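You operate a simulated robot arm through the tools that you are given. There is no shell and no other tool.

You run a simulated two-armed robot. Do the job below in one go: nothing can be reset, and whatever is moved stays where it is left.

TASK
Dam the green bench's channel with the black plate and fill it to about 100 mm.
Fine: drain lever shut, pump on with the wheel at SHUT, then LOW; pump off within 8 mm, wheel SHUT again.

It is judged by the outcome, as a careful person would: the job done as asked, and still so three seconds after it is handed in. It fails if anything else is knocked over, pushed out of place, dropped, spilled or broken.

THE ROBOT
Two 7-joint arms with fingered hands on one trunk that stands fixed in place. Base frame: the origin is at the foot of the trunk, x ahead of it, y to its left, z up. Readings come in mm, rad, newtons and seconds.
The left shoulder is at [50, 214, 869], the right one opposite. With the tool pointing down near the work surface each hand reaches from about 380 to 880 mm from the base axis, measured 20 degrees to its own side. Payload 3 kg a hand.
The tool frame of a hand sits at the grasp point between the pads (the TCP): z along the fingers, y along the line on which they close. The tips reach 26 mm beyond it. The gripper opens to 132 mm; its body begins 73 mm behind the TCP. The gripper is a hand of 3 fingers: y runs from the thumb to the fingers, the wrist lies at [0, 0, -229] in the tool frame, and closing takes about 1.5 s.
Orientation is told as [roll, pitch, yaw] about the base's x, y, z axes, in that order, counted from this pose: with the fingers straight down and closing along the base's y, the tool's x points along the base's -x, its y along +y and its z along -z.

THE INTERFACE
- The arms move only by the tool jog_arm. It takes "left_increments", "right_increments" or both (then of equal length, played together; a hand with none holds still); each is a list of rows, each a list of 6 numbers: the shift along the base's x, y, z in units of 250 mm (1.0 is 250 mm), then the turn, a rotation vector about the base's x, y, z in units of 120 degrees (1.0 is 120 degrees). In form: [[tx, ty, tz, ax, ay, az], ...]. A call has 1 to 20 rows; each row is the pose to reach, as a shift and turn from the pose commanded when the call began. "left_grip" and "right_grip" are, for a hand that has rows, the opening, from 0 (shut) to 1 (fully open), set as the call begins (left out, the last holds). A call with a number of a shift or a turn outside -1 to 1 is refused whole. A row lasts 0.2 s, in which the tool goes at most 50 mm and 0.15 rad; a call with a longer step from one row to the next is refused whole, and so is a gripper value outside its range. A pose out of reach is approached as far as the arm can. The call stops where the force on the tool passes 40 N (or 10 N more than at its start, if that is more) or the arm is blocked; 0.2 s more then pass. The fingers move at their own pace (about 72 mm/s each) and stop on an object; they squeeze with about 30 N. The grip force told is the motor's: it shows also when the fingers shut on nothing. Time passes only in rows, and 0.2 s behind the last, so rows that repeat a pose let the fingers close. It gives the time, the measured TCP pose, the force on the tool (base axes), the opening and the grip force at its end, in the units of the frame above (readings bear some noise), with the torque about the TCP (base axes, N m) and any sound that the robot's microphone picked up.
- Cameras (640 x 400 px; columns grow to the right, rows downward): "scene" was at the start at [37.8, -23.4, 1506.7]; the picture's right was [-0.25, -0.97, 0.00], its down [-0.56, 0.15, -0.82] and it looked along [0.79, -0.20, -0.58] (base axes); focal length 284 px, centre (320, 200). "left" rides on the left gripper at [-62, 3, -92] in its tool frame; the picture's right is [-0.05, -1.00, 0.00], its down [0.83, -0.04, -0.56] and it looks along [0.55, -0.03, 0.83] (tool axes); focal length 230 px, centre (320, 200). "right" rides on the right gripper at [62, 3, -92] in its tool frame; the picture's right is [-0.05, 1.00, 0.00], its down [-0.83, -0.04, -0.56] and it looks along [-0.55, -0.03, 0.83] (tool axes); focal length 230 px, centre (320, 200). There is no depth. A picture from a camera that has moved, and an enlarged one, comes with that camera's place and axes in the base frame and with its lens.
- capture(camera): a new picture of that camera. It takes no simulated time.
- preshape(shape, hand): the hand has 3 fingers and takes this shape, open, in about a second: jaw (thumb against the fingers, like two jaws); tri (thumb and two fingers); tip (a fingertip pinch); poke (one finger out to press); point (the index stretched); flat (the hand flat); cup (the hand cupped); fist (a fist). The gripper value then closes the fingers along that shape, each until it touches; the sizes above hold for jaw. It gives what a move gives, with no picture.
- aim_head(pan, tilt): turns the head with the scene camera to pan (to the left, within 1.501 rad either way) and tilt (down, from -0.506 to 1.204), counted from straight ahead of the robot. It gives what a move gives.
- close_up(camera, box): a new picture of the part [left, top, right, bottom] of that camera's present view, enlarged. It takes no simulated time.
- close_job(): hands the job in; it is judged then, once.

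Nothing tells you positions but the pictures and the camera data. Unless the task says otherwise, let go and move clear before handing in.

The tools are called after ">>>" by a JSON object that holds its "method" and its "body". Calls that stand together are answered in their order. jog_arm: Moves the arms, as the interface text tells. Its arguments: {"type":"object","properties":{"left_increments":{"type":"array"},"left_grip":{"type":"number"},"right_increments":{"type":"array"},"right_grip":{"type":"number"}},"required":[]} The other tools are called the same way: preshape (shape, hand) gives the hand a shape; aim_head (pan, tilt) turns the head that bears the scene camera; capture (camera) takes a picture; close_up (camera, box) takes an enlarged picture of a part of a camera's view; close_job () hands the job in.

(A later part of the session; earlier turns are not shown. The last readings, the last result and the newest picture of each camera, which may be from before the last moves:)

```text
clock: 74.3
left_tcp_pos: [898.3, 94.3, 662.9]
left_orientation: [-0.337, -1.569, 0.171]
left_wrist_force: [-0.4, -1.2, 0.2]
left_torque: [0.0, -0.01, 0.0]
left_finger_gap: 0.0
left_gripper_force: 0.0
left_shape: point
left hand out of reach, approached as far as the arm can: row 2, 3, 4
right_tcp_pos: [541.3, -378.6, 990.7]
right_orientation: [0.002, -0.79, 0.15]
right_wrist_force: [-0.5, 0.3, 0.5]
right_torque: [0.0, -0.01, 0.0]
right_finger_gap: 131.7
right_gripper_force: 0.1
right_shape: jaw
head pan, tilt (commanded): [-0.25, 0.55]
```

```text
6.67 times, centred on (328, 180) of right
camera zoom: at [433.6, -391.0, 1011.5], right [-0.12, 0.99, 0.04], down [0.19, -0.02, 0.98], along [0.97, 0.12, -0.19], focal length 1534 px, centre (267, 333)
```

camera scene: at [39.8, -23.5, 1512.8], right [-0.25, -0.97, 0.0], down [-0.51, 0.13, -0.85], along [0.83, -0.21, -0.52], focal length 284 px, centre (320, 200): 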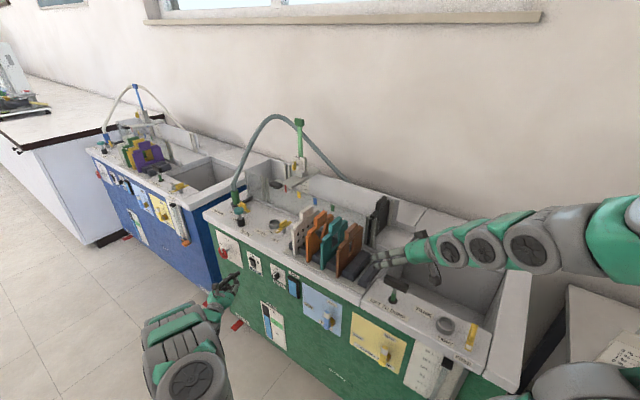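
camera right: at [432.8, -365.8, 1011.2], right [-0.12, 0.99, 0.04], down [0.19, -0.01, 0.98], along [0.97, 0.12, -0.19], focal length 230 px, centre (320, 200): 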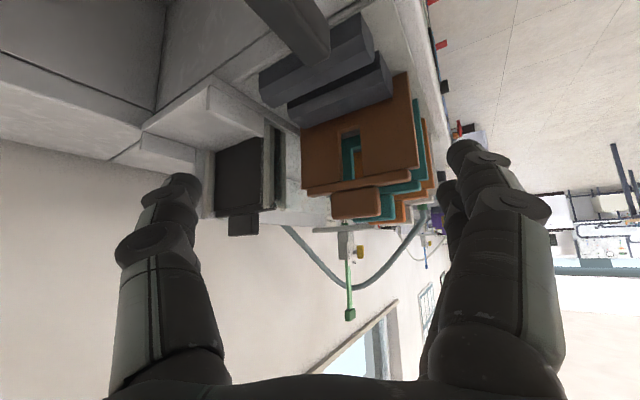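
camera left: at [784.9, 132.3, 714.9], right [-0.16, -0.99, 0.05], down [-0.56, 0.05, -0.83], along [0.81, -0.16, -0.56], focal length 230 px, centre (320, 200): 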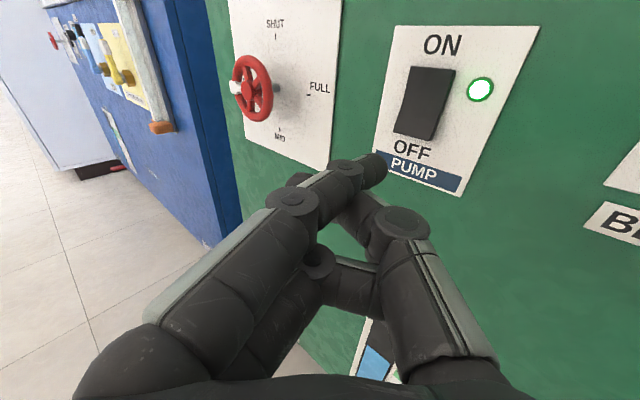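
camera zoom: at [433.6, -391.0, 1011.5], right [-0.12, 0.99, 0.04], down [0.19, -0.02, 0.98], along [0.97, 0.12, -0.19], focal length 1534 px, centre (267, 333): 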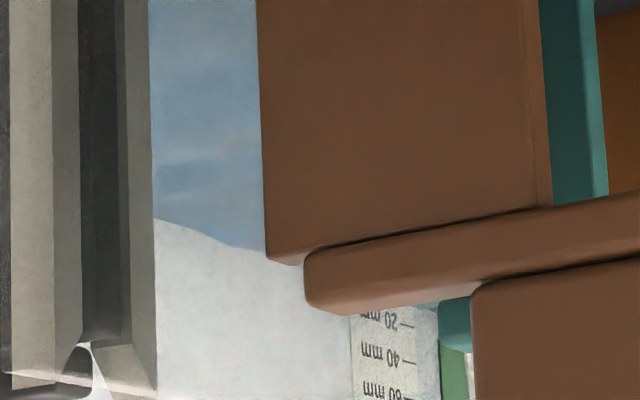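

>>> {"method": "jog_arm", "body": {"left_increments": [[-0.03, 0.036, 0, 0, 0, -0.03], [-0.06, 0.072, 0, 0, 0, -0.06], [-0.077, 0.092, 0, 0, 0, -0.1], [-0.077, 0.092, 0, 0, 0, -0.1]]}}

>>> {"method": "jog_arm", "body": {"left_increments": [[0.04, -0.045, -0.006, 0, 0, 0], [0.08, -0.09, -0.012, 0, 0, 0], [0.12, -0.133, -0.018, 0, 0, 0], [0.12, -0.133, -0.018, 0, 0, 0]]}}

>>> {"method": "close_up", "body": {"camera": "scene", "box": [286, 165, 334, 195]}}

>>> {"method": "close_up", "body": {"camera": "left", "box": [300, 60, 500, 185]}}

>>> {"method": "close_up", "body": {"camera": "right", "box": [280, 150, 376, 210]}}

```text
clock: 75.3
left_tcp_pos: [881.9, 118.4, 665.1]
left_orientation: [-0.396, -1.566, 0.02]
left_wrist_force: [-0.9, -0.6, 0.6]
left_torque: [-0.02, -0.01, -0.04]
left_finger_gap: 0.0
left_gripper_force: 0.0
left_shape: point
right_tcp_pos: [541.1, -378.7, 990.3]
right_orientation: [-0.001, -0.791, 0.15]
right_wrist_force: [0.2, 0.2, -0.3]
right_torque: [0.02, 0.02, 0.02]
right_finger_gap: 132.0
right_gripper_force: 0.1
right_shape: jaw
head pan, tilt (commanded): [-0.25, 0.55]
```

```text
clock: 76.3
left_tcp_pos: [912.7, 83.6, 658.6]
left_orientation: [-0.3, -1.567, -0.072]
left_wrist_force: [0.0, -0.3, 0.8]
left_torque: [-0.02, -0.01, -0.03]
left_finger_gap: 0.0
left_gripper_force: 0.0
left_shape: point
right_tcp_pos: [543.1, -378.7, 990.3]
right_orientation: [0.003, -0.791, 0.15]
right_wrist_force: [0.4, -0.2, -0.6]
right_torque: [-0.01, -0.04, 0.02]
right_finger_gap: 132.0
right_gripper_force: 0.1
right_shape: jaw
head pan, tilt (commanded): [-0.25, 0.55]
```

```text
13.33 times, centred on (310, 180) of scene
camera zoom: at [39.8, -23.5, 1512.8], right [-0.25, -0.97, 0.0], down [-0.51, 0.13, -0.85], along [0.83, -0.21, -0.52], focal length 3780 px, centre (453, 467)
```

zoom: 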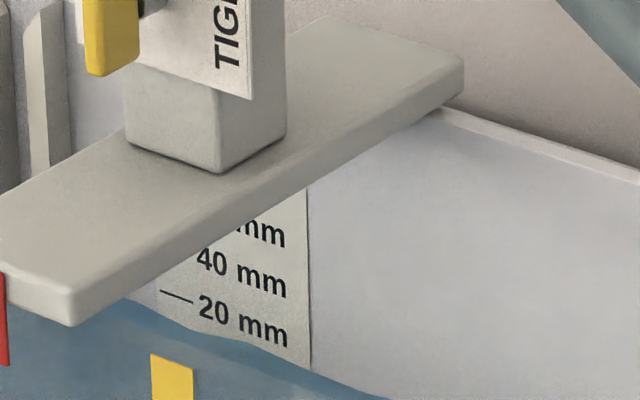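

```text
3.20 times, centred on (400, 122) of left
camera zoom: at [827.2, 120.1, 720.6], right [-0.36, -0.93, 0.05], down [-0.54, 0.16, -0.83], along [0.76, -0.33, -0.56], focal length 736 px, centre (64, 448)
```

zoom: 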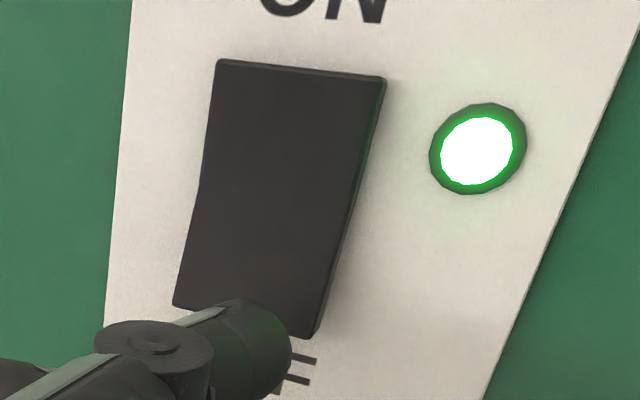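

```text
6.67 times, centred on (328, 180) of right
camera zoom: at [433.6, -390.9, 1011.5], right [-0.12, 0.99, 0.04], down [0.19, -0.02, 0.98], along [0.97, 0.12, -0.19], focal length 1534 px, centre (267, 333)
```

zoom: 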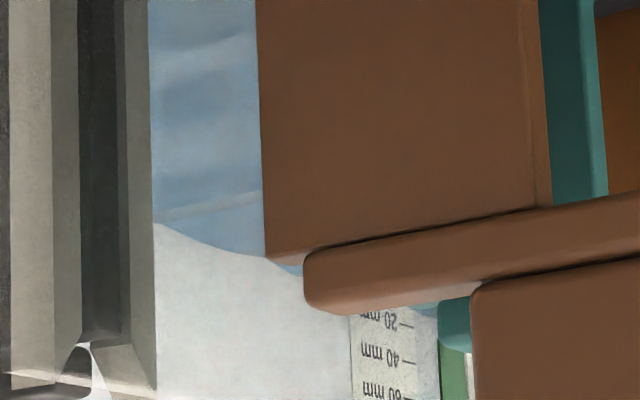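

>>> {"method": "jog_arm", "body": {"left_increments": [[0, 0, 0.024, 0, 0, 0], [0, 0, 0.024, 0, 0, 0], [0, 0, 0.024, 0, 0, 0], [0, 0, 0.024, 0, 0, 0], [0, 0, 0.024, 0, 0, 0], [0, 0, 0.024, 0, 0, 0], [0, 0, 0.024, 0, 0, 0], [0, 0, 0.024, 0, 0, 0], [0, 0, 0.024, 0, 0, 0], [0, 0, 0.024, 0, 0, 0], [0, 0, 0.024, 0, 0, 0], [0, 0, 0.024, 0, 0, 0], [0, 0, 0.024, 0, 0, 0], [0, 0, 0.024, 0, 0, 0], [0, 0, 0.024, 0, 0, 0], [0, 0, 0.024, 0, 0, 0], [0, 0, 0.024, 0, 0, 0], [0, 0, 0.024, 0, 0, 0], [0, 0, 0.024, 0, 0, 0]]}}

>>> {"method": "close_up", "body": {"camera": "scene", "box": [286, 165, 334, 195]}}

>>> {"method": "close_up", "body": {"camera": "right", "box": [310, 180, 358, 240]}}

>>> {"method": "close_up", "body": {"camera": "left", "box": [300, 60, 500, 185]}}

```text
clock: 80.3
left_tcp_pos: [912.8, 83.4, 666.5]
left_orientation: [-0.288, -1.567, -0.087]
left_wrist_force: [-0.6, 0.1, -0.2]
left_torque: [0.01, 0.01, -0.02]
left_finger_gap: 0.0
left_gripper_force: 0.1
left_shape: point
right_tcp_pos: [541.5, -378.1, 990.6]
right_orientation: [0.002, -0.79, 0.15]
right_wrist_force: [-0.3, 0.5, -1.5]
right_torque: [0.03, -0.01, 0.01]
right_finger_gap: 131.6
right_gripper_force: 0.1
right_shape: jaw
head pan, tilt (commanded): [-0.25, 0.55]
```

```text
13.33 times, centred on (310, 180) of scene
camera zoom: at [39.8, -23.5, 1512.8], right [-0.25, -0.97, 0.0], down [-0.51, 0.13, -0.85], along [0.83, -0.21, -0.52], focal length 3780 px, centre (453, 467)
```

zoom: 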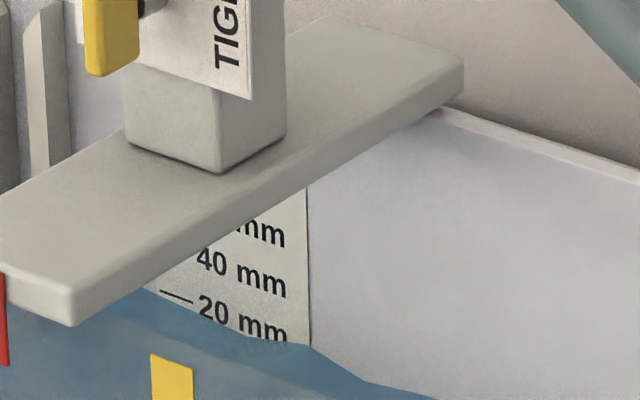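

```text
6.67 times, centred on (334, 210) of right
camera zoom: at [433.6, -390.9, 1011.5], right [-0.12, 0.99, 0.04], down [0.19, -0.02, 0.98], along [0.97, 0.12, -0.19], focal length 1534 px, centre (227, 133)
```

zoom: 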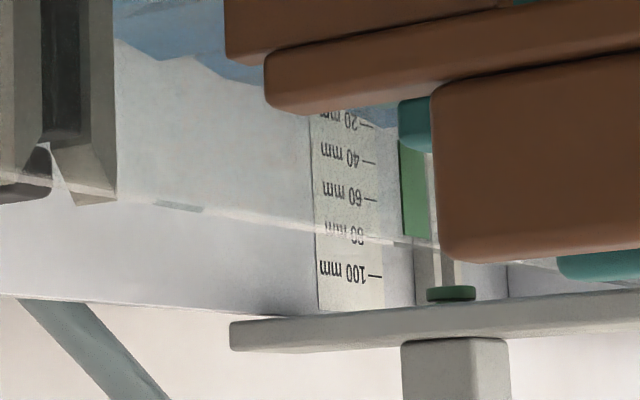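

```text
3.20 times, centred on (400, 122) of left
camera zoom: at [827.4, 119.6, 727.0], right [-0.36, -0.93, 0.05], down [-0.54, 0.16, -0.83], along [0.76, -0.33, -0.56], focal length 736 px, centre (64, 448)
```

zoom: 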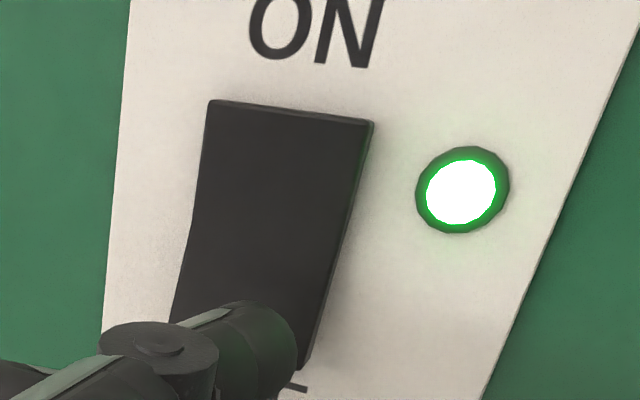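

The level is about 19 mm and rising about 1.6 mm/s. I'll hold and keep monitoring.

>>> {"method": "jog_arm", "body": {"left_increments": [[0, 0, 0, 0, 0, 0], [0, 0, 0, 0, 0, 0], [0, 0, 0, 0, 0, 0], [0, 0, 0, 0, 0, 0], [0, 0, 0, 0, 0, 0], [0, 0, 0, 0, 0, 0], [0, 0, 0, 0, 0, 0], [0, 0, 0, 0, 0, 0], [0, 0, 0, 0, 0, 0], [0, 0, 0, 0, 0, 0], [0, 0, 0, 0, 0, 0], [0, 0, 0, 0, 0, 0], [0, 0, 0, 0, 0, 0], [0, 0, 0, 0, 0, 0], [0, 0, 0, 0, 0, 0], [0, 0, 0, 0, 0, 0], [0, 0, 0, 0, 0, 0], [0, 0, 0, 0, 0, 0], [0, 0, 0, 0, 0, 0]]}}

>>> {"method": "close_up", "body": {"camera": "right", "box": [310, 180, 358, 240]}}

>>> {"method": "jog_arm", "body": {"left_increments": [[0, 0, 0, 0, 0, 0], [0, 0, 0, 0, 0, 0], [0, 0, 0, 0, 0, 0], [0, 0, 0, 0, 0, 0], [0, 0, 0, 0, 0, 0], [0, 0, 0, 0, 0, 0], [0, 0, 0, 0, 0, 0], [0, 0, 0, 0, 0, 0], [0, 0, 0, 0, 0, 0], [0, 0, 0, 0, 0, 0], [0, 0, 0, 0, 0, 0], [0, 0, 0, 0, 0, 0], [0, 0, 0, 0, 0, 0], [0, 0, 0, 0, 0, 0], [0, 0, 0, 0, 0, 0], [0, 0, 0, 0, 0, 0], [0, 0, 0, 0, 0, 0], [0, 0, 0, 0, 0, 0], [0, 0, 0, 0, 0, 0]]}}

>>> {"method": "close_up", "body": {"camera": "right", "box": [310, 180, 358, 240]}}

>>> {"method": "close_up", "body": {"camera": "scene", "box": [220, 140, 400, 252]}}

```text
clock: 84.3
left_tcp_pos: [912.9, 83.8, 665.1]
left_orientation: [-0.296, -1.567, -0.078]
left_wrist_force: [-0.4, -0.8, -0.4]
left_torque: [0.01, 0.01, -0.01]
left_finger_gap: 0.3
left_gripper_force: 0.1
left_shape: point
right_tcp_pos: [542.2, -378.1, 990.3]
right_orientation: [0.001, -0.789, 0.15]
right_wrist_force: [0.3, -0.6, 0.5]
right_torque: [-0.02, 0.02, 0.02]
right_finger_gap: 132.0
right_gripper_force: 0.0
right_shape: jaw
head pan, tilt (commanded): [-0.25, 0.55]
```

```text
6.67 times, centred on (334, 210) of right
camera zoom: at [433.6, -391.0, 1011.5], right [-0.12, 0.99, 0.04], down [0.19, -0.02, 0.98], along [0.97, 0.12, -0.19], focal length 1534 px, centre (227, 133)
```

zoom: 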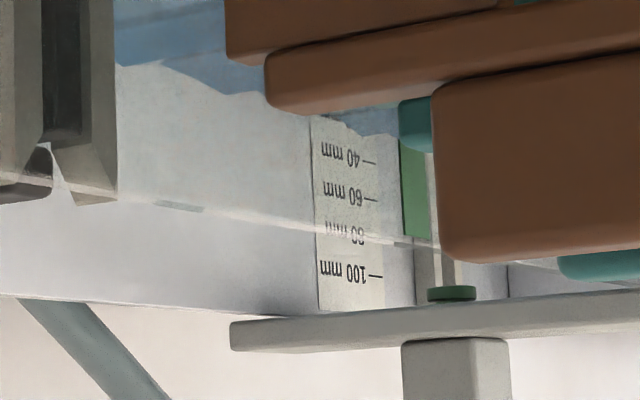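

```text
clock: 88.3
left_tcp_pos: [913.0, 84.2, 665.6]
left_orientation: [-0.289, -1.569, -0.086]
left_wrist_force: [-0.1, 0.5, -0.5]
left_torque: [-0.01, -0.01, 0.01]
left_finger_gap: 0.0
left_gripper_force: 0.1
left_shape: point
right_tcp_pos: [541.1, -378.3, 990.4]
right_orientation: [0.003, -0.791, 0.15]
right_wrist_force: [0.0, 0.2, 0.2]
right_torque: [-0.03, -0.02, -0.03]
right_finger_gap: 132.1
right_gripper_force: 0.2
right_shape: jaw
head pan, tilt (commanded): [-0.25, 0.55]
```

```text
6.67 times, centred on (334, 210) of right
camera zoom: at [433.6, -391.0, 1011.5], right [-0.12, 0.99, 0.04], down [0.19, -0.02, 0.98], along [0.97, 0.12, -0.19], focal length 1534 px, centre (227, 133)
```

zoom: 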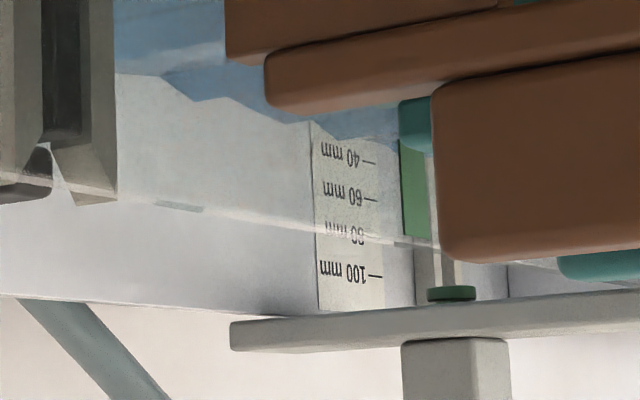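

```text
3.56 times, centred on (310, 196) of scene
camera zoom: at [39.8, -23.5, 1512.8], right [-0.25, -0.97, 0.0], down [-0.51, 0.13, -0.85], along [0.83, -0.21, -0.52], focal length 1008 px, centre (356, 214)
```

zoom: 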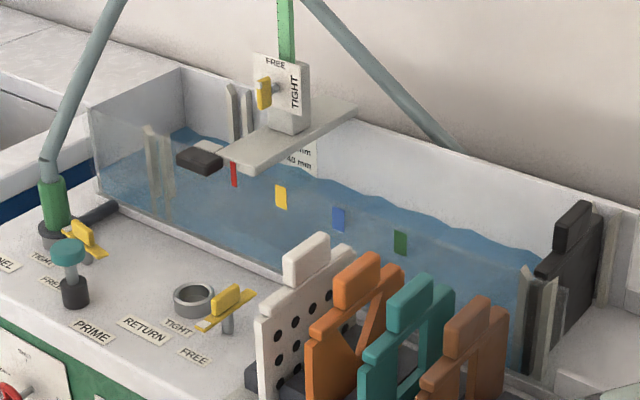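

>>> {"method": "jog_arm", "body": {"left_increments": [[0, 0, 0, 0, 0, 0], [0, 0, 0, 0, 0, 0], [0, 0, 0, 0, 0, 0], [0, 0, 0, 0, 0, 0], [0, 0, 0, 0, 0, 0], [0, 0, 0, 0, 0, 0], [0, 0, 0, 0, 0, 0], [0, 0, 0, 0, 0, 0], [0, 0, 0, 0, 0, 0], [0, 0, 0, 0, 0, 0], [0, 0, 0, 0, 0, 0], [0, 0, 0, 0, 0, 0], [0, 0, 0, 0, 0, 0], [0, 0, 0, 0, 0, 0], [0, 0, 0, 0, 0, 0], [0, 0, 0, 0, 0, 0], [0, 0, 0, 0, 0, 0], [0, 0, 0, 0, 0, 0], [0, 0, 0, 0, 0, 0]]}}

>>> {"method": "close_up", "body": {"camera": "right", "box": [310, 180, 358, 240]}}

>>> {"method": "jog_arm", "body": {"left_increments": [[0, 0, 0, 0, 0, 0], [0, 0, 0, 0, 0, 0], [0, 0, 0, 0, 0, 0], [0, 0, 0, 0, 0, 0], [0, 0, 0, 0, 0, 0], [0, 0, 0, 0, 0, 0], [0, 0, 0, 0, 0, 0], [0, 0, 0, 0, 0, 0], [0, 0, 0, 0, 0, 0], [0, 0, 0, 0, 0, 0], [0, 0, 0, 0, 0, 0], [0, 0, 0, 0, 0, 0], [0, 0, 0, 0, 0, 0], [0, 0, 0, 0, 0, 0], [0, 0, 0, 0, 0, 0], [0, 0, 0, 0, 0, 0], [0, 0, 0, 0, 0, 0], [0, 0, 0, 0, 0, 0], [0, 0, 0, 0, 0, 0]]}}

>>> {"method": "close_up", "body": {"camera": "right", "box": [310, 180, 358, 240]}}

>>> {"method": "jog_arm", "body": {"left_increments": [[0, 0, 0, 0, 0, 0], [0, 0, 0, 0, 0, 0], [0, 0, 0, 0, 0, 0], [0, 0, 0, 0, 0, 0], [0, 0, 0, 0, 0, 0], [0, 0, 0, 0, 0, 0], [0, 0, 0, 0, 0, 0], [0, 0, 0, 0, 0, 0], [0, 0, 0, 0, 0, 0], [0, 0, 0, 0, 0, 0], [0, 0, 0, 0, 0, 0], [0, 0, 0, 0, 0, 0], [0, 0, 0, 0, 0, 0], [0, 0, 0, 0, 0, 0], [0, 0, 0, 0, 0, 0], [0, 0, 0, 0, 0, 0], [0, 0, 0, 0, 0, 0], [0, 0, 0, 0, 0, 0], [0, 0, 0, 0, 0, 0]]}}

>>> {"method": "close_up", "body": {"camera": "right", "box": [310, 180, 358, 240]}}

>>> {"method": "close_up", "body": {"camera": "scene", "box": [220, 140, 400, 252]}}

```text
clock: 92.3
left_tcp_pos: [912.7, 83.8, 665.0]
left_orientation: [-0.317, -1.566, -0.058]
left_wrist_force: [-0.3, -0.1, 0.0]
left_torque: [0.0, 0.0, -0.01]
left_finger_gap: 0.0
left_gripper_force: 0.0
left_shape: point
right_tcp_pos: [541.5, -378.8, 991.5]
right_orientation: [0.002, -0.791, 0.149]
right_wrist_force: [-0.6, 0.1, 0.5]
right_torque: [0.01, -0.04, -0.03]
right_finger_gap: 132.1
right_gripper_force: 0.2
right_shape: jaw
head pan, tilt (commanded): [-0.25, 0.55]
```

```text
6.67 times, centred on (334, 210) of right
camera zoom: at [433.6, -391.0, 1011.5], right [-0.12, 0.99, 0.04], down [0.19, -0.02, 0.98], along [0.97, 0.12, -0.19], focal length 1534 px, centre (227, 133)
```

zoom: 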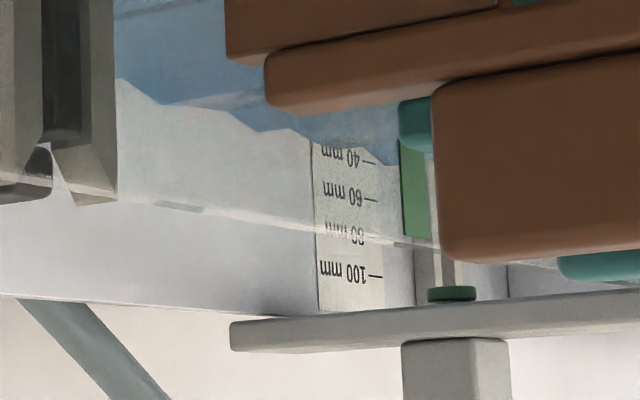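

```text
clock: 96.3
left_tcp_pos: [912.4, 83.8, 666.6]
left_orientation: [-0.309, -1.568, -0.065]
left_wrist_force: [0.4, -0.3, -0.5]
left_torque: [0.0, -0.01, 0.03]
left_finger_gap: 0.0
left_gripper_force: 0.0
left_shape: point
right_tcp_pos: [541.9, -378.2, 990.5]
right_orientation: [0.002, -0.79, 0.151]
right_wrist_force: [0.1, -0.2, 0.2]
right_torque: [0.04, 0.01, -0.02]
right_finger_gap: 131.7
right_gripper_force: 0.0
right_shape: jaw
head pan, tilt (commanded): [-0.25, 0.55]
```

```text
6.67 times, centred on (334, 210) of right
camera zoom: at [433.6, -391.0, 1011.5], right [-0.12, 0.99, 0.04], down [0.19, -0.02, 0.98], along [0.97, 0.12, -0.19], focal length 1534 px, centre (227, 133)
```

zoom: 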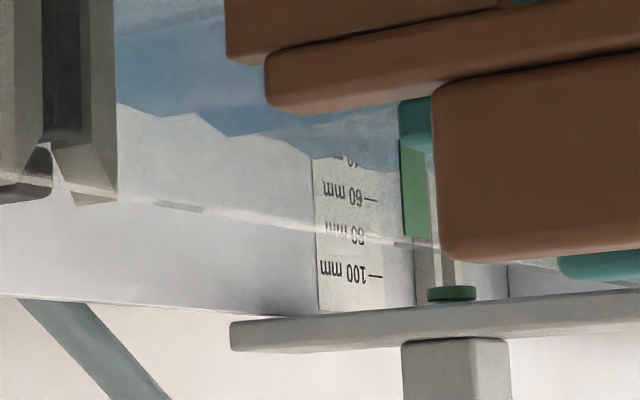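

```text
clock: 100.3
left_tcp_pos: [912.1, 83.5, 664.6]
left_orientation: [-0.296, -1.567, -0.076]
left_wrist_force: [-0.5, -0.3, -0.4]
left_torque: [0.04, 0.01, -0.01]
left_finger_gap: 0.2
left_gripper_force: 0.0
left_shape: point
right_tcp_pos: [542.1, -377.6, 990.5]
right_orientation: [0.004, -0.79, 0.151]
right_wrist_force: [0.2, 1.3, 0.1]
right_torque: [0.02, -0.03, 0.04]
right_finger_gap: 131.9
right_gripper_force: 0.0
right_shape: jaw
head pan, tilt (commanded): [-0.25, 0.55]
```

```text
6.67 times, centred on (334, 210) of right
camera zoom: at [433.6, -390.9, 1011.5], right [-0.12, 0.99, 0.04], down [0.19, -0.02, 0.98], along [0.97, 0.12, -0.19], focal length 1534 px, centre (227, 133)
```

zoom: 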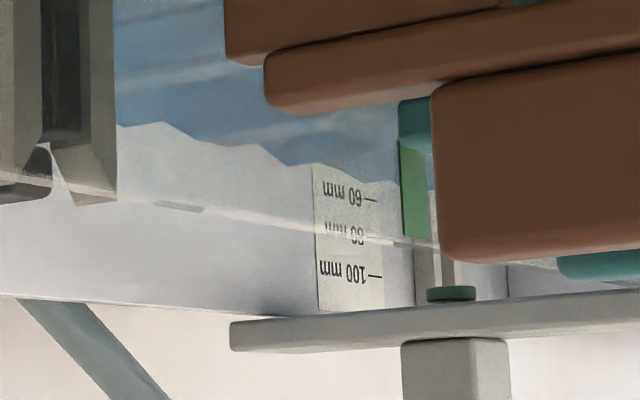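

```text
3.56 times, centred on (310, 196) of scene
camera zoom: at [39.8, -23.5, 1512.8], right [-0.25, -0.97, 0.0], down [-0.51, 0.13, -0.85], along [0.83, -0.21, -0.52], focal length 1008 px, centre (356, 214)
```

zoom: 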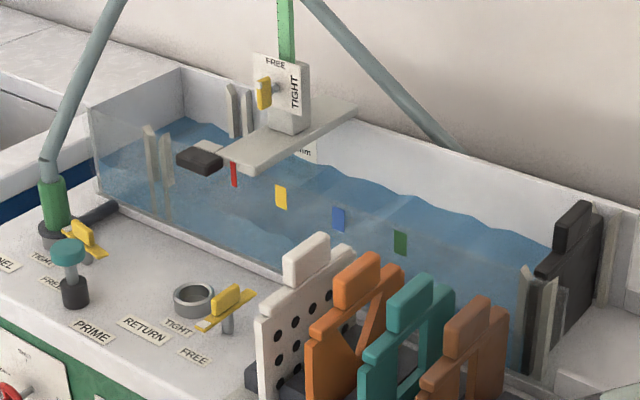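

>>> {"method": "jog_arm", "body": {"left_increments": [[0, 0, 0, 0, 0, 0], [0, 0, 0, 0, 0, 0], [0, 0, 0, 0, 0, 0], [0, 0, 0, 0, 0, 0], [0, 0, 0, 0, 0, 0], [0, 0, 0, 0, 0, 0], [0, 0, 0, 0, 0, 0], [0, 0, 0, 0, 0, 0], [0, 0, 0, 0, 0, 0], [0, 0, 0, 0, 0, 0], [0, 0, 0, 0, 0, 0], [0, 0, 0, 0, 0, 0], [0, 0, 0, 0, 0, 0], [0, 0, 0, 0, 0, 0], [0, 0, 0, 0, 0, 0], [0, 0, 0, 0, 0, 0], [0, 0, 0, 0, 0, 0], [0, 0, 0, 0, 0, 0], [0, 0, 0, 0, 0, 0]]}}

>>> {"method": "close_up", "body": {"camera": "right", "box": [310, 180, 358, 240]}}

>>> {"method": "jog_arm", "body": {"left_increments": [[0, 0, 0, 0, 0, 0], [0, 0, 0, 0, 0, 0], [0, 0, 0, 0, 0, 0], [0, 0, 0, 0, 0, 0], [0, 0, 0, 0, 0, 0], [0, 0, 0, 0, 0, 0], [0, 0, 0, 0, 0, 0], [0, 0, 0, 0, 0, 0], [0, 0, 0, 0, 0, 0], [0, 0, 0, 0, 0, 0], [0, 0, 0, 0, 0, 0], [0, 0, 0, 0, 0, 0], [0, 0, 0, 0, 0, 0], [0, 0, 0, 0, 0, 0], [0, 0, 0, 0, 0, 0], [0, 0, 0, 0, 0, 0], [0, 0, 0, 0, 0, 0], [0, 0, 0, 0, 0, 0], [0, 0, 0, 0, 0, 0]]}}

>>> {"method": "close_up", "body": {"camera": "right", "box": [310, 180, 358, 240]}}

>>> {"method": "jog_arm", "body": {"left_increments": [[0, 0, 0, 0, 0, 0], [0, 0, 0, 0, 0, 0], [0, 0, 0, 0, 0, 0], [0, 0, 0, 0, 0, 0], [0, 0, 0, 0, 0, 0], [0, 0, 0, 0, 0, 0], [0, 0, 0, 0, 0, 0], [0, 0, 0, 0, 0, 0], [0, 0, 0, 0, 0, 0], [0, 0, 0, 0, 0, 0], [0, 0, 0, 0, 0, 0], [0, 0, 0, 0, 0, 0], [0, 0, 0, 0, 0, 0], [0, 0, 0, 0, 0, 0], [0, 0, 0, 0, 0, 0], [0, 0, 0, 0, 0, 0], [0, 0, 0, 0, 0, 0], [0, 0, 0, 0, 0, 0], [0, 0, 0, 0, 0, 0]]}}

>>> {"method": "close_up", "body": {"camera": "right", "box": [310, 180, 358, 240]}}

>>> {"method": "close_up", "body": {"camera": "right", "box": [326, 196, 350, 226]}}

```text
clock: 104.3
left_tcp_pos: [912.3, 82.6, 665.2]
left_orientation: [-0.291, -1.568, -0.086]
left_wrist_force: [-0.5, -0.3, -0.2]
left_torque: [0.05, 0.0, 0.01]
left_finger_gap: 0.0
left_gripper_force: 0.1
left_shape: point
right_tcp_pos: [542.9, -378.8, 990.6]
right_orientation: [0.002, -0.791, 0.148]
right_wrist_force: [-0.2, 0.4, 0.1]
right_torque: [0.01, 0.03, -0.02]
right_finger_gap: 131.8
right_gripper_force: 0.1
right_shape: jaw
head pan, tilt (commanded): [-0.25, 0.55]
```

```text
6.67 times, centred on (334, 210) of right
camera zoom: at [433.6, -391.0, 1011.5], right [-0.12, 0.99, 0.04], down [0.19, -0.02, 0.98], along [0.97, 0.12, -0.19], focal length 1534 px, centre (227, 133)
```

zoom: 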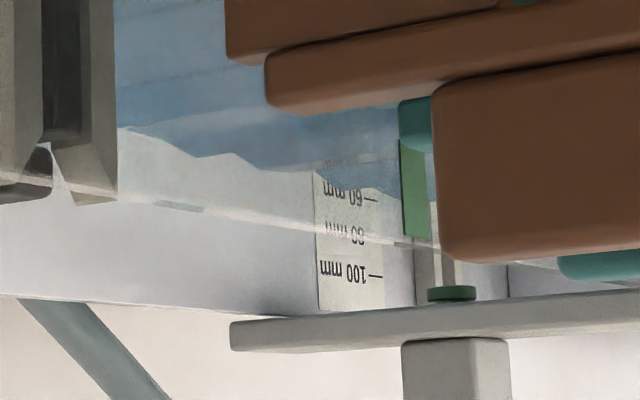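

```text
clock: 108.3
left_tcp_pos: [912.1, 83.7, 666.2]
left_orientation: [-0.304, -1.568, -0.072]
left_wrist_force: [-0.1, 0.1, 0.4]
left_torque: [0.03, 0.0, 0.02]
left_finger_gap: 0.3
left_gripper_force: 0.1
left_shape: point
right_tcp_pos: [541.9, -378.6, 990.0]
right_orientation: [0.002, -0.79, 0.15]
right_wrist_force: [0.1, -0.5, -0.6]
right_torque: [0.02, 0.0, 0.02]
right_finger_gap: 131.6
right_gripper_force: 0.0
right_shape: jaw
head pan, tilt (commanded): [-0.25, 0.55]
```

```text
6.67 times, centred on (334, 210) of right
camera zoom: at [433.6, -391.0, 1011.6], right [-0.12, 0.99, 0.04], down [0.19, -0.02, 0.98], along [0.97, 0.12, -0.19], focal length 1534 px, centre (227, 133)
```

zoom: 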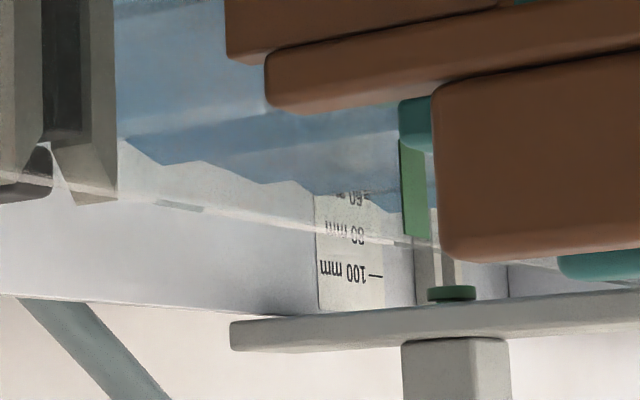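

```text
clock: 112.3
left_tcp_pos: [912.5, 83.3, 666.3]
left_orientation: [-0.308, -1.567, -0.065]
left_wrist_force: [0.5, 0.6, 0.5]
left_torque: [0.01, 0.0, -0.01]
left_finger_gap: 0.0
left_gripper_force: 0.0
left_shape: point
right_tcp_pos: [542.5, -378.2, 990.9]
right_orientation: [0.001, -0.79, 0.149]
right_wrist_force: [0.1, 0.4, 0.1]
right_torque: [0.02, 0.0, 0.02]
right_finger_gap: 131.9
right_gripper_force: 0.1
right_shape: jaw
head pan, tilt (commanded): [-0.25, 0.55]
```

```text
6.67 times, centred on (334, 210) of right
camera zoom: at [433.6, -391.0, 1011.5], right [-0.12, 0.99, 0.04], down [0.19, -0.02, 0.98], along [0.97, 0.12, -0.19], focal length 1534 px, centre (227, 133)
```

zoom: 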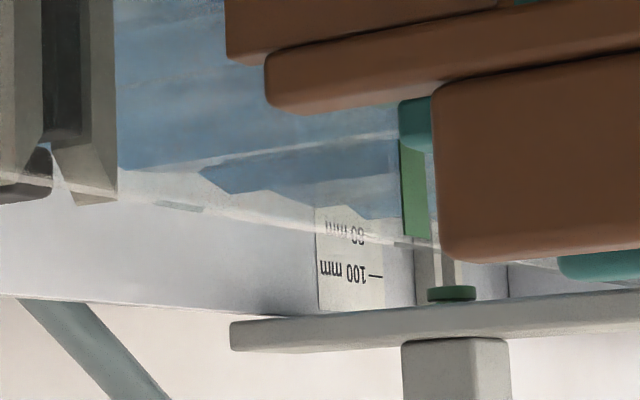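

```text
13.33 times, centred on (338, 211) of right
camera zoom: at [433.6, -391.0, 1011.5], right [-0.12, 0.99, 0.04], down [0.19, -0.02, 0.98], along [0.97, 0.12, -0.19], focal length 3068 px, centre (80, 53)
```

zoom: 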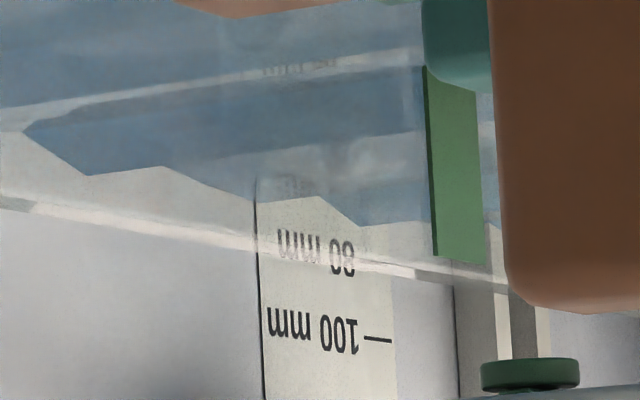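

The level is about 68 mm, rising about 1.6 mm/s, so it should reach 100 mm near clock 132. I'll keep waiting and ease the fingertip closer to the lower OFF half.

>>> {"method": "jog_arm", "body": {"left_increments": [[0.012, -0.014, -0.008, 0, 0, 0], [0.023, -0.0277, -0.016, 0, 0, 0], [0.023, -0.0277, -0.016, 0, 0, 0], [0.023, -0.0277, -0.016, 0, 0, 0], [0.023, -0.0277, -0.016, 0, 0, 0], [0.023, -0.0277, -0.016, 0, 0, 0], [0.023, -0.0277, -0.016, 0, 0, 0], [0.023, -0.0277, -0.016, 0, 0, 0], [0.023, -0.0277, -0.016, 0, 0, 0], [0.023, -0.0277, -0.016, 0, 0, 0], [0.023, -0.0277, -0.016, 0, 0, 0], [0.023, -0.0277, -0.016, 0, 0, 0], [0.023, -0.0277, -0.016, 0, 0, 0], [0.023, -0.0277, -0.016, 0, 0, 0], [0.023, -0.0277, -0.016, 0, 0, 0], [0.023, -0.0277, -0.016, 0, 0, 0], [0.023, -0.0277, -0.016, 0, 0, 0], [0.023, -0.0277, -0.016, 0, 0, 0], [0.023, -0.0277, -0.016, 0, 0, 0]]}}

>>> {"method": "close_up", "body": {"camera": "right", "box": [326, 196, 350, 226]}}

>>> {"method": "jog_arm", "body": {"left_increments": [[0, 0, 0, 0, 0, 0], [0, 0, 0, 0, 0, 0], [0, 0, 0, 0, 0, 0], [0, 0, 0, 0, 0, 0], [0, 0, 0, 0, 0, 0], [0, 0, 0, 0, 0, 0], [0, 0, 0, 0, 0, 0], [0, 0, 0, 0, 0, 0], [0, 0, 0, 0, 0, 0], [0, 0, 0, 0, 0, 0], [0, 0, 0, 0, 0, 0], [0, 0, 0, 0, 0, 0], [0, 0, 0, 0, 0, 0], [0, 0, 0, 0, 0, 0], [0, 0, 0, 0, 0, 0], [0, 0, 0, 0, 0, 0], [0, 0, 0, 0, 0, 0], [0, 0, 0, 0, 0, 0], [0, 0, 0, 0, 0, 0]]}}

>>> {"method": "close_up", "body": {"camera": "right", "box": [326, 196, 350, 226]}}

>>> {"method": "close_up", "body": {"camera": "left", "box": [300, 60, 500, 185]}}

>>> {"method": "close_up", "body": {"camera": "scene", "box": [220, 140, 400, 252]}}

```text
clock: 116.3
left_tcp_pos: [918.5, 77.2, 660.9]
left_orientation: [-0.292, -1.568, -0.085]
left_wrist_force: [-0.1, 0.8, 0.3]
left_torque: [0.01, 0.0, 0.0]
left_finger_gap: 0.0
left_gripper_force: 0.1
left_shape: point
right_tcp_pos: [543.1, -378.0, 990.2]
right_orientation: [0.002, -0.79, 0.15]
right_wrist_force: [0.2, -1.1, 0.3]
right_torque: [-0.01, -0.01, -0.01]
right_finger_gap: 132.3
right_gripper_force: 0.1
right_shape: jaw
head pan, tilt (commanded): [-0.25, 0.55]
```

```text
13.33 times, centred on (338, 211) of right
camera zoom: at [433.6, -390.9, 1011.5], right [-0.12, 0.99, 0.04], down [0.19, -0.02, 0.98], along [0.97, 0.12, -0.19], focal length 3068 px, centre (80, 53)
```

zoom: 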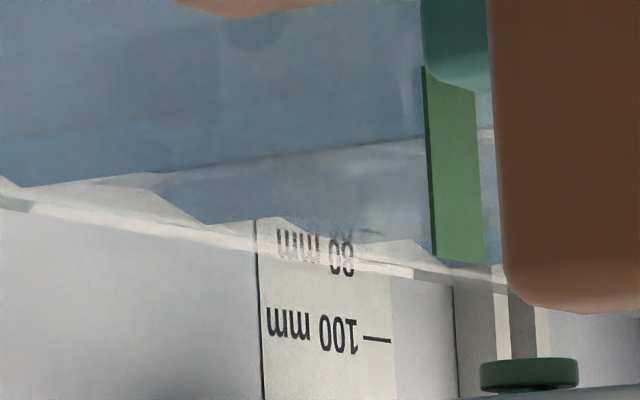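

```text
clock: 120.3
left_tcp_pos: [917.8, 77.0, 661.2]
left_orientation: [-0.293, -1.567, -0.084]
left_wrist_force: [0.7, 0.1, -0.3]
left_torque: [-0.04, 0.0, 0.0]
left_finger_gap: 0.0
left_gripper_force: 0.0
left_shape: point
right_tcp_pos: [541.8, -377.9, 991.4]
right_orientation: [0.001, -0.79, 0.151]
right_wrist_force: [0.3, 0.2, 0.6]
right_torque: [-0.03, 0.01, 0.02]
right_finger_gap: 131.9
right_gripper_force: 0.0
right_shape: jaw
head pan, tilt (commanded): [-0.25, 0.55]
```

```text
13.33 times, centred on (338, 211) of right
camera zoom: at [433.6, -391.0, 1011.6], right [-0.12, 0.99, 0.04], down [0.19, -0.02, 0.98], along [0.97, 0.12, -0.19], focal length 3068 px, centre (80, 53)
```

zoom: 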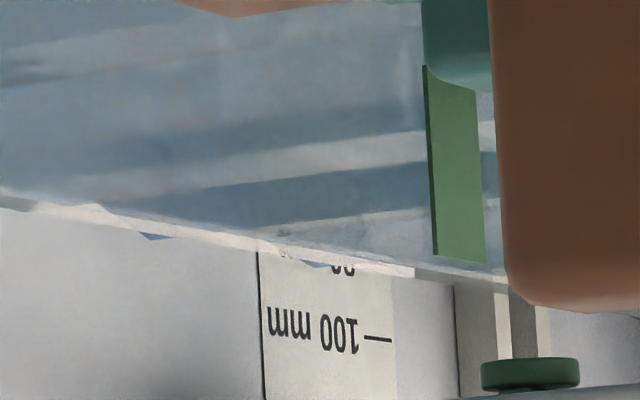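

```text
3.20 times, centred on (400, 122) of left
camera zoom: at [833.1, 113.4, 723.1], right [-0.36, -0.93, 0.05], down [-0.54, 0.16, -0.83], along [0.76, -0.33, -0.56], focal length 736 px, centre (64, 448)
```

zoom: 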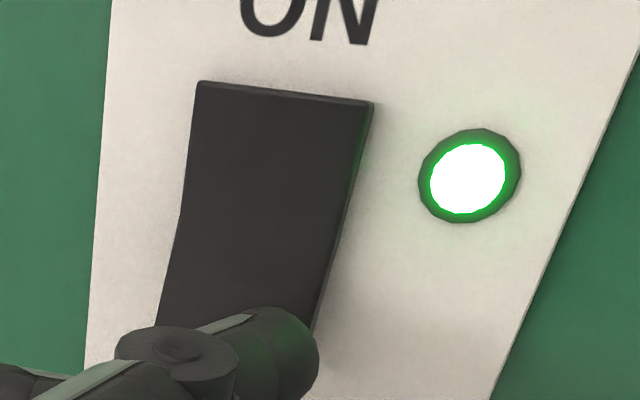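

```text
3.56 times, centred on (310, 196) of scene
camera zoom: at [39.8, -23.5, 1512.8], right [-0.25, -0.97, 0.0], down [-0.51, 0.13, -0.85], along [0.83, -0.21, -0.52], focal length 1008 px, centre (356, 214)
```

zoom: 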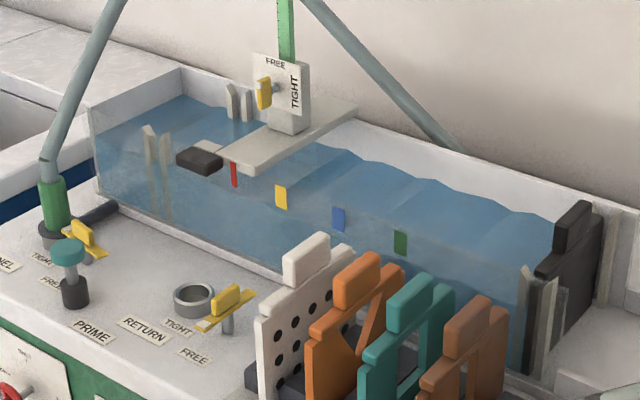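

>>> {"method": "jog_arm", "body": {"left_increments": [[0, 0, 0, 0, 0, 0], [0, 0, 0, 0, 0, 0], [0, 0, 0, 0, 0, 0], [0, 0, 0, 0, 0, 0], [0, 0, 0, 0, 0, 0], [0, 0, 0, 0, 0, 0], [0, 0, 0, 0, 0, 0], [0, 0, 0, 0, 0, 0], [0, 0, 0, 0, 0, 0], [0, 0, 0, 0, 0, 0], [0, 0, 0, 0, 0, 0], [0, 0, 0, 0, 0, 0], [0, 0, 0, 0, 0, 0], [0, 0, 0, 0, 0, 0], [0, 0, 0, 0, 0, 0], [0, 0, 0, 0, 0, 0], [0, 0, 0, 0, 0, 0], [0, 0, 0, 0, 0, 0], [0, 0, 0, 0, 0, 0]]}}

>>> {"method": "close_up", "body": {"camera": "right", "box": [326, 196, 350, 226]}}

>>> {"method": "jog_arm", "body": {"left_increments": [[0, 0, 0, 0, 0, 0], [0, 0, 0, 0, 0, 0], [0, 0, 0, 0, 0, 0], [0, 0, 0, 0, 0, 0], [0, 0, 0, 0, 0, 0], [0, 0, 0, 0, 0, 0], [0, 0, 0, 0, 0, 0], [0, 0, 0, 0, 0, 0], [0, 0, 0, 0, 0, 0], [0, 0, 0, 0, 0, 0], [0, 0, 0, 0, 0, 0], [0, 0, 0, 0, 0, 0], [0, 0, 0, 0, 0, 0], [0, 0, 0, 0, 0, 0], [0, 0, 0, 0, 0, 0], [0, 0, 0, 0, 0, 0], [0, 0, 0, 0, 0, 0], [0, 0, 0, 0, 0, 0]]}}

>>> {"method": "close_up", "body": {"camera": "right", "box": [326, 196, 350, 226]}}

>>> {"method": "close_up", "body": {"camera": "right", "box": [280, 170, 376, 230]}}

>>> {"method": "close_up", "body": {"camera": "scene", "box": [220, 140, 400, 252]}}

```text
clock: 124.3
left_tcp_pos: [916.7, 77.4, 661.0]
left_orientation: [-0.29, -1.567, -0.084]
left_wrist_force: [0.2, -0.1, -0.6]
left_torque: [-0.03, -0.01, 0.04]
left_finger_gap: 0.0
left_gripper_force: 0.0
left_shape: point
right_tcp_pos: [542.1, -377.9, 989.7]
right_orientation: [0.002, -0.79, 0.151]
right_wrist_force: [-0.3, 0.3, -0.2]
right_torque: [0.0, 0.02, 0.0]
right_finger_gap: 131.8
right_gripper_force: 0.2
right_shape: jaw
head pan, tilt (commanded): [-0.25, 0.55]
```

```text
13.33 times, centred on (338, 211) of right
camera zoom: at [433.6, -391.0, 1011.5], right [-0.12, 0.99, 0.04], down [0.19, -0.02, 0.98], along [0.97, 0.12, -0.19], focal length 3068 px, centre (80, 53)
```

zoom: 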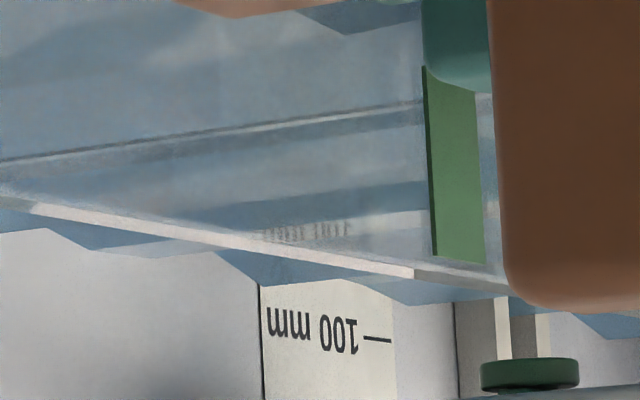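

```text
clock: 128.1
left_tcp_pos: [917.4, 77.9, 661.7]
left_orientation: [-0.289, -1.567, -0.088]
left_wrist_force: [-0.3, -0.2, 0.2]
left_torque: [0.02, 0.03, 0.0]
left_finger_gap: 0.0
left_gripper_force: 0.0
left_shape: point
right_tcp_pos: [542.8, -377.4, 990.4]
right_orientation: [0.002, -0.791, 0.15]
right_wrist_force: [0.3, -0.1, 0.0]
right_torque: [-0.02, 0.01, -0.01]
right_finger_gap: 131.9
right_gripper_force: 0.0
right_shape: jaw
head pan, tilt (commanded): [-0.25, 0.55]
```

```text
13.33 times, centred on (338, 211) of right
camera zoom: at [433.6, -391.0, 1011.5], right [-0.12, 0.99, 0.04], down [0.19, -0.02, 0.98], along [0.97, 0.12, -0.19], focal length 3068 px, centre (80, 53)
```

zoom: 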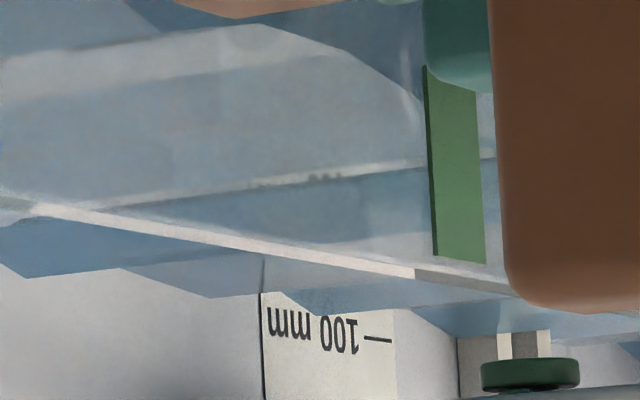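

```text
6.67 times, centred on (328, 200) of right
camera zoom: at [433.6, -391.0, 1011.5], right [-0.12, 0.99, 0.04], down [0.19, -0.02, 0.98], along [0.97, 0.12, -0.19], focal length 1534 px, centre (267, 200)
```

zoom: 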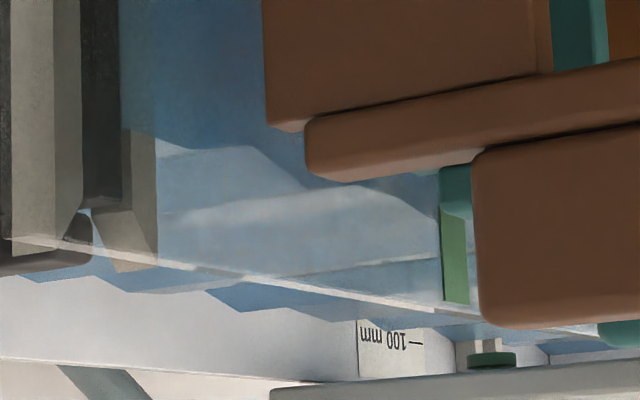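

```text
3.56 times, centred on (310, 196) of scene
camera zoom: at [39.8, -23.5, 1512.8], right [-0.25, -0.97, 0.0], down [-0.51, 0.13, -0.85], along [0.83, -0.21, -0.52], focal length 1008 px, centre (356, 214)
```

zoom: 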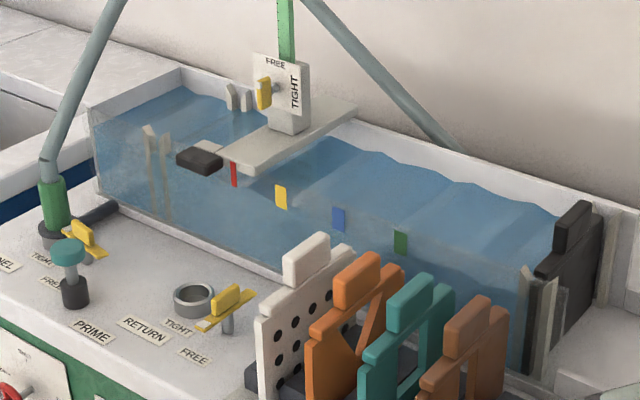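

The level is about 93.5 mm, rising 1.6 mm/s. I'll hold about 2 s more, then press OFF so the pump stops at about 98–99 mm.

>>> {"method": "jog_arm", "body": {"left_increments": [[0, 0, 0, 0, 0, 0], [0, 0, 0, 0, 0, 0], [0, 0, 0, 0, 0, 0], [0, 0, 0, 0, 0, 0], [0, 0, 0, 0, 0, 0], [0, 0, 0, 0, 0, 0], [0, 0, 0, 0, 0, 0], [0, 0, 0, 0, 0, 0], [0, 0, 0, 0, 0, 0], [0, 0, 0, 0, 0, 0], [0, 0, 0, 0, 0, 0], [0.0128, -0.0154, 0, 0, 0, 0], [0.0256, -0.0307, 0, 0, 0, 0], [0.0358, -0.043, 0, 0, 0, 0], [0.0461, -0.0553, 0, 0, 0, 0], [0.0563, -0.0676, 0, 0, 0, 0], [0.064, -0.0768, 0, 0, 0, 0]]}}

>>> {"method": "close_up", "body": {"camera": "left", "box": [300, 60, 500, 185]}}

>>> {"method": "close_up", "body": {"camera": "right", "box": [326, 196, 350, 226]}}

>>> {"method": "close_up", "body": {"camera": "scene", "box": [220, 230, 300, 280]}}

```text
clock: 131.6
left_tcp_pos: [932.0, 71.8, 659.6]
left_orientation: [-0.411, -1.563, 0.052]
left_wrist_force: [-17.8, 17.7, 0.3]
left_torque: [-0.31, -0.28, -0.68]
left_finger_gap: 0.0
left_gripper_force: 0.0
left_shape: point
right_tcp_pos: [543.0, -376.5, 990.1]
right_orientation: [0.002, -0.791, 0.15]
right_wrist_force: [0.3, -0.5, 0.4]
right_torque: [0.04, -0.02, -0.01]
right_finger_gap: 131.9
right_gripper_force: 0.1
right_shape: jaw
head pan, tilt (commanded): [-0.25, 0.55]
heard: click
stopped in row 17 (left hand): the force on the tool passed its limit at 42 N (the readings are from after the stop); the commanded pose is now the measured one
```

```text
3.20 times, centred on (400, 122) of left
camera zoom: at [846.3, 106.0, 721.8], right [-0.35, -0.93, 0.05], down [-0.54, 0.16, -0.83], along [0.76, -0.32, -0.56], focal length 736 px, centre (64, 448)
```

zoom: 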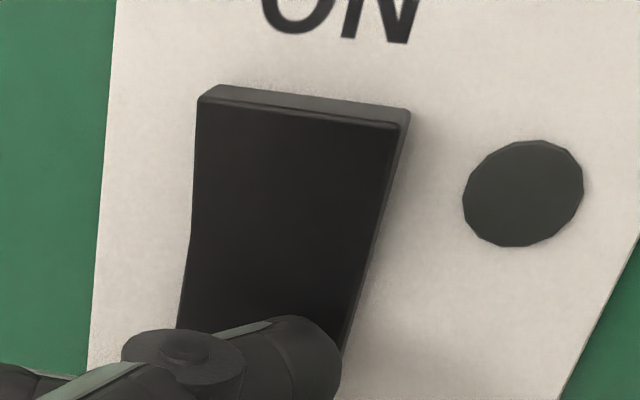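

```text
13.33 times, centred on (338, 211) of right
camera zoom: at [433.5, -390.4, 1011.3], right [-0.12, 0.99, 0.04], down [0.19, -0.02, 0.98], along [0.97, 0.12, -0.19], focal length 3068 px, centre (80, 53)
```

zoom: 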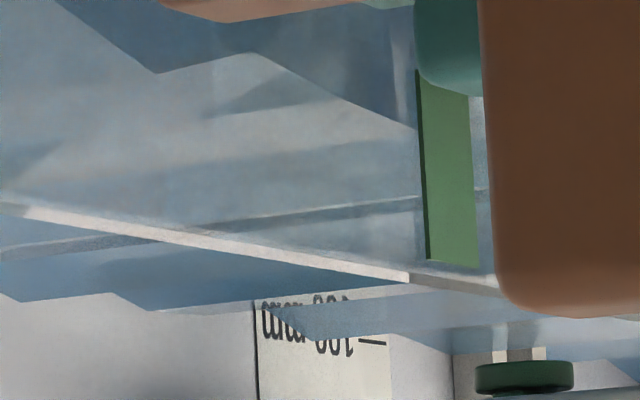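

```text
8.00 times, centred on (260, 255) of scene
camera zoom: at [39.6, -23.3, 1512.8], right [-0.25, -0.97, 0.0], down [-0.51, 0.13, -0.85], along [0.83, -0.21, -0.52], focal length 2268 px, centre (800, -240)
```

zoom: 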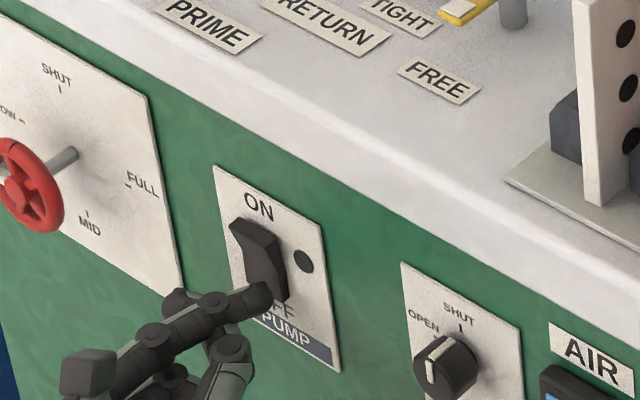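

The pump is off: I heard a click and the lamp is dark. Next I'll return the wheel to SHUT by pushing the white block from below, back up to the top.

>>> {"method": "jog_arm", "body": {"left_increments": [[-0.05, 0.06, 0, 0, 0, 0], [-0.1, 0.12, 0, 0, 0, 0], [-0.154, 0.184, 0, 0, 0, 0], [-0.053, 0.271, -0.012, 0, 0, 0.02], [0.048, 0.358, -0.024, 0, 0, 0.04], [0.148, 0.445, -0.035, 0, 0, 0.06], [0.249, 0.532, -0.047, 0, 0, 0.08], [0.35, 0.619, -0.059, 0, 0, 0.1], [0.35, 0.619, -0.059, 0, 0, 0.1]]}}

>>> {"method": "close_up", "body": {"camera": "left", "box": [280, 60, 520, 210]}}

>>> {"method": "close_up", "body": {"camera": "right", "box": [326, 196, 350, 226]}}

>>> {"method": "close_up", "body": {"camera": "scene", "box": [200, 225, 260, 265]}}

```text
clock: 133.6
left_tcp_pos: [1018.0, 215.7, 648.5]
left_orientation: [-0.553, -1.567, 0.39]
left_wrist_force: [0.1, -0.7, -0.6]
left_torque: [-0.02, 0.03, -0.01]
left_finger_gap: 0.0
left_gripper_force: 0.0
left_shape: point
left hand out of reach, approached as far as the arm can: row 8
right_tcp_pos: [541.4, -380.1, 989.6]
right_orientation: [0.004, -0.792, 0.15]
right_wrist_force: [1.1, -0.7, -0.1]
right_torque: [0.01, 0.0, 0.0]
right_finger_gap: 131.8
right_gripper_force: 0.1
right_shape: jaw
head pan, tilt (commanded): [-0.25, 0.55]
```

```text
2.67 times, centred on (400, 135) of left
camera zoom: at [927.3, 233.6, 710.0], right [-0.16, -0.99, 0.05], down [-0.56, 0.05, -0.83], along [0.81, -0.16, -0.56], focal length 614 px, centre (107, 373)
```

zoom: 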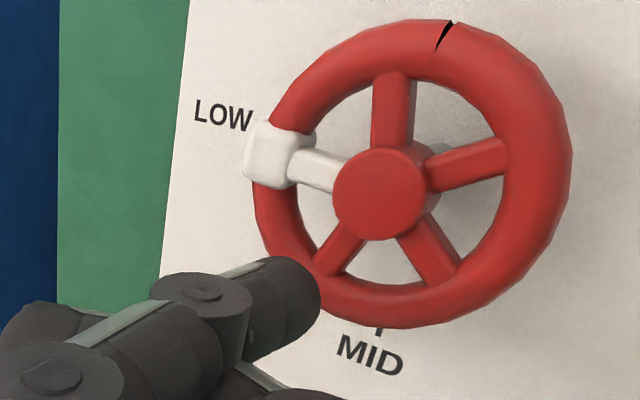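

```text
13.33 times, centred on (338, 211) of right
camera zoom: at [432.8, -392.0, 1011.5], right [-0.11, 0.99, 0.04], down [0.19, -0.02, 0.98], along [0.97, 0.12, -0.19], focal length 3068 px, centre (80, 53)
```

zoom: 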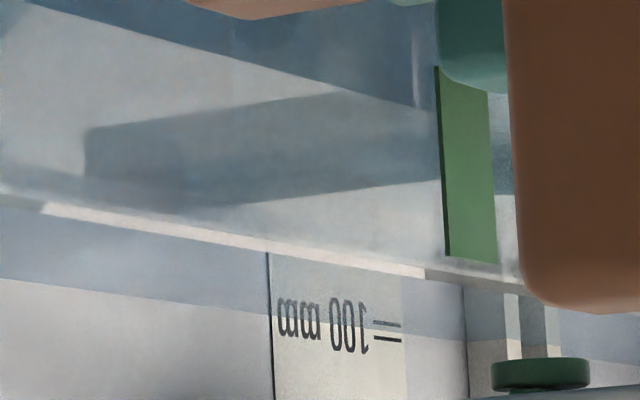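

```text
10.00 times, centred on (230, 245) of scene
camera zoom: at [39.8, -23.7, 1512.8], right [-0.25, -0.97, 0.0], down [-0.51, 0.13, -0.85], along [0.83, -0.21, -0.52], focal length 2835 px, centre (1220, -250)
```

zoom: 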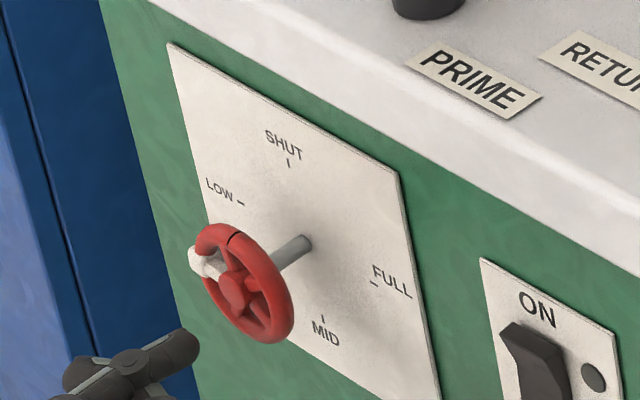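

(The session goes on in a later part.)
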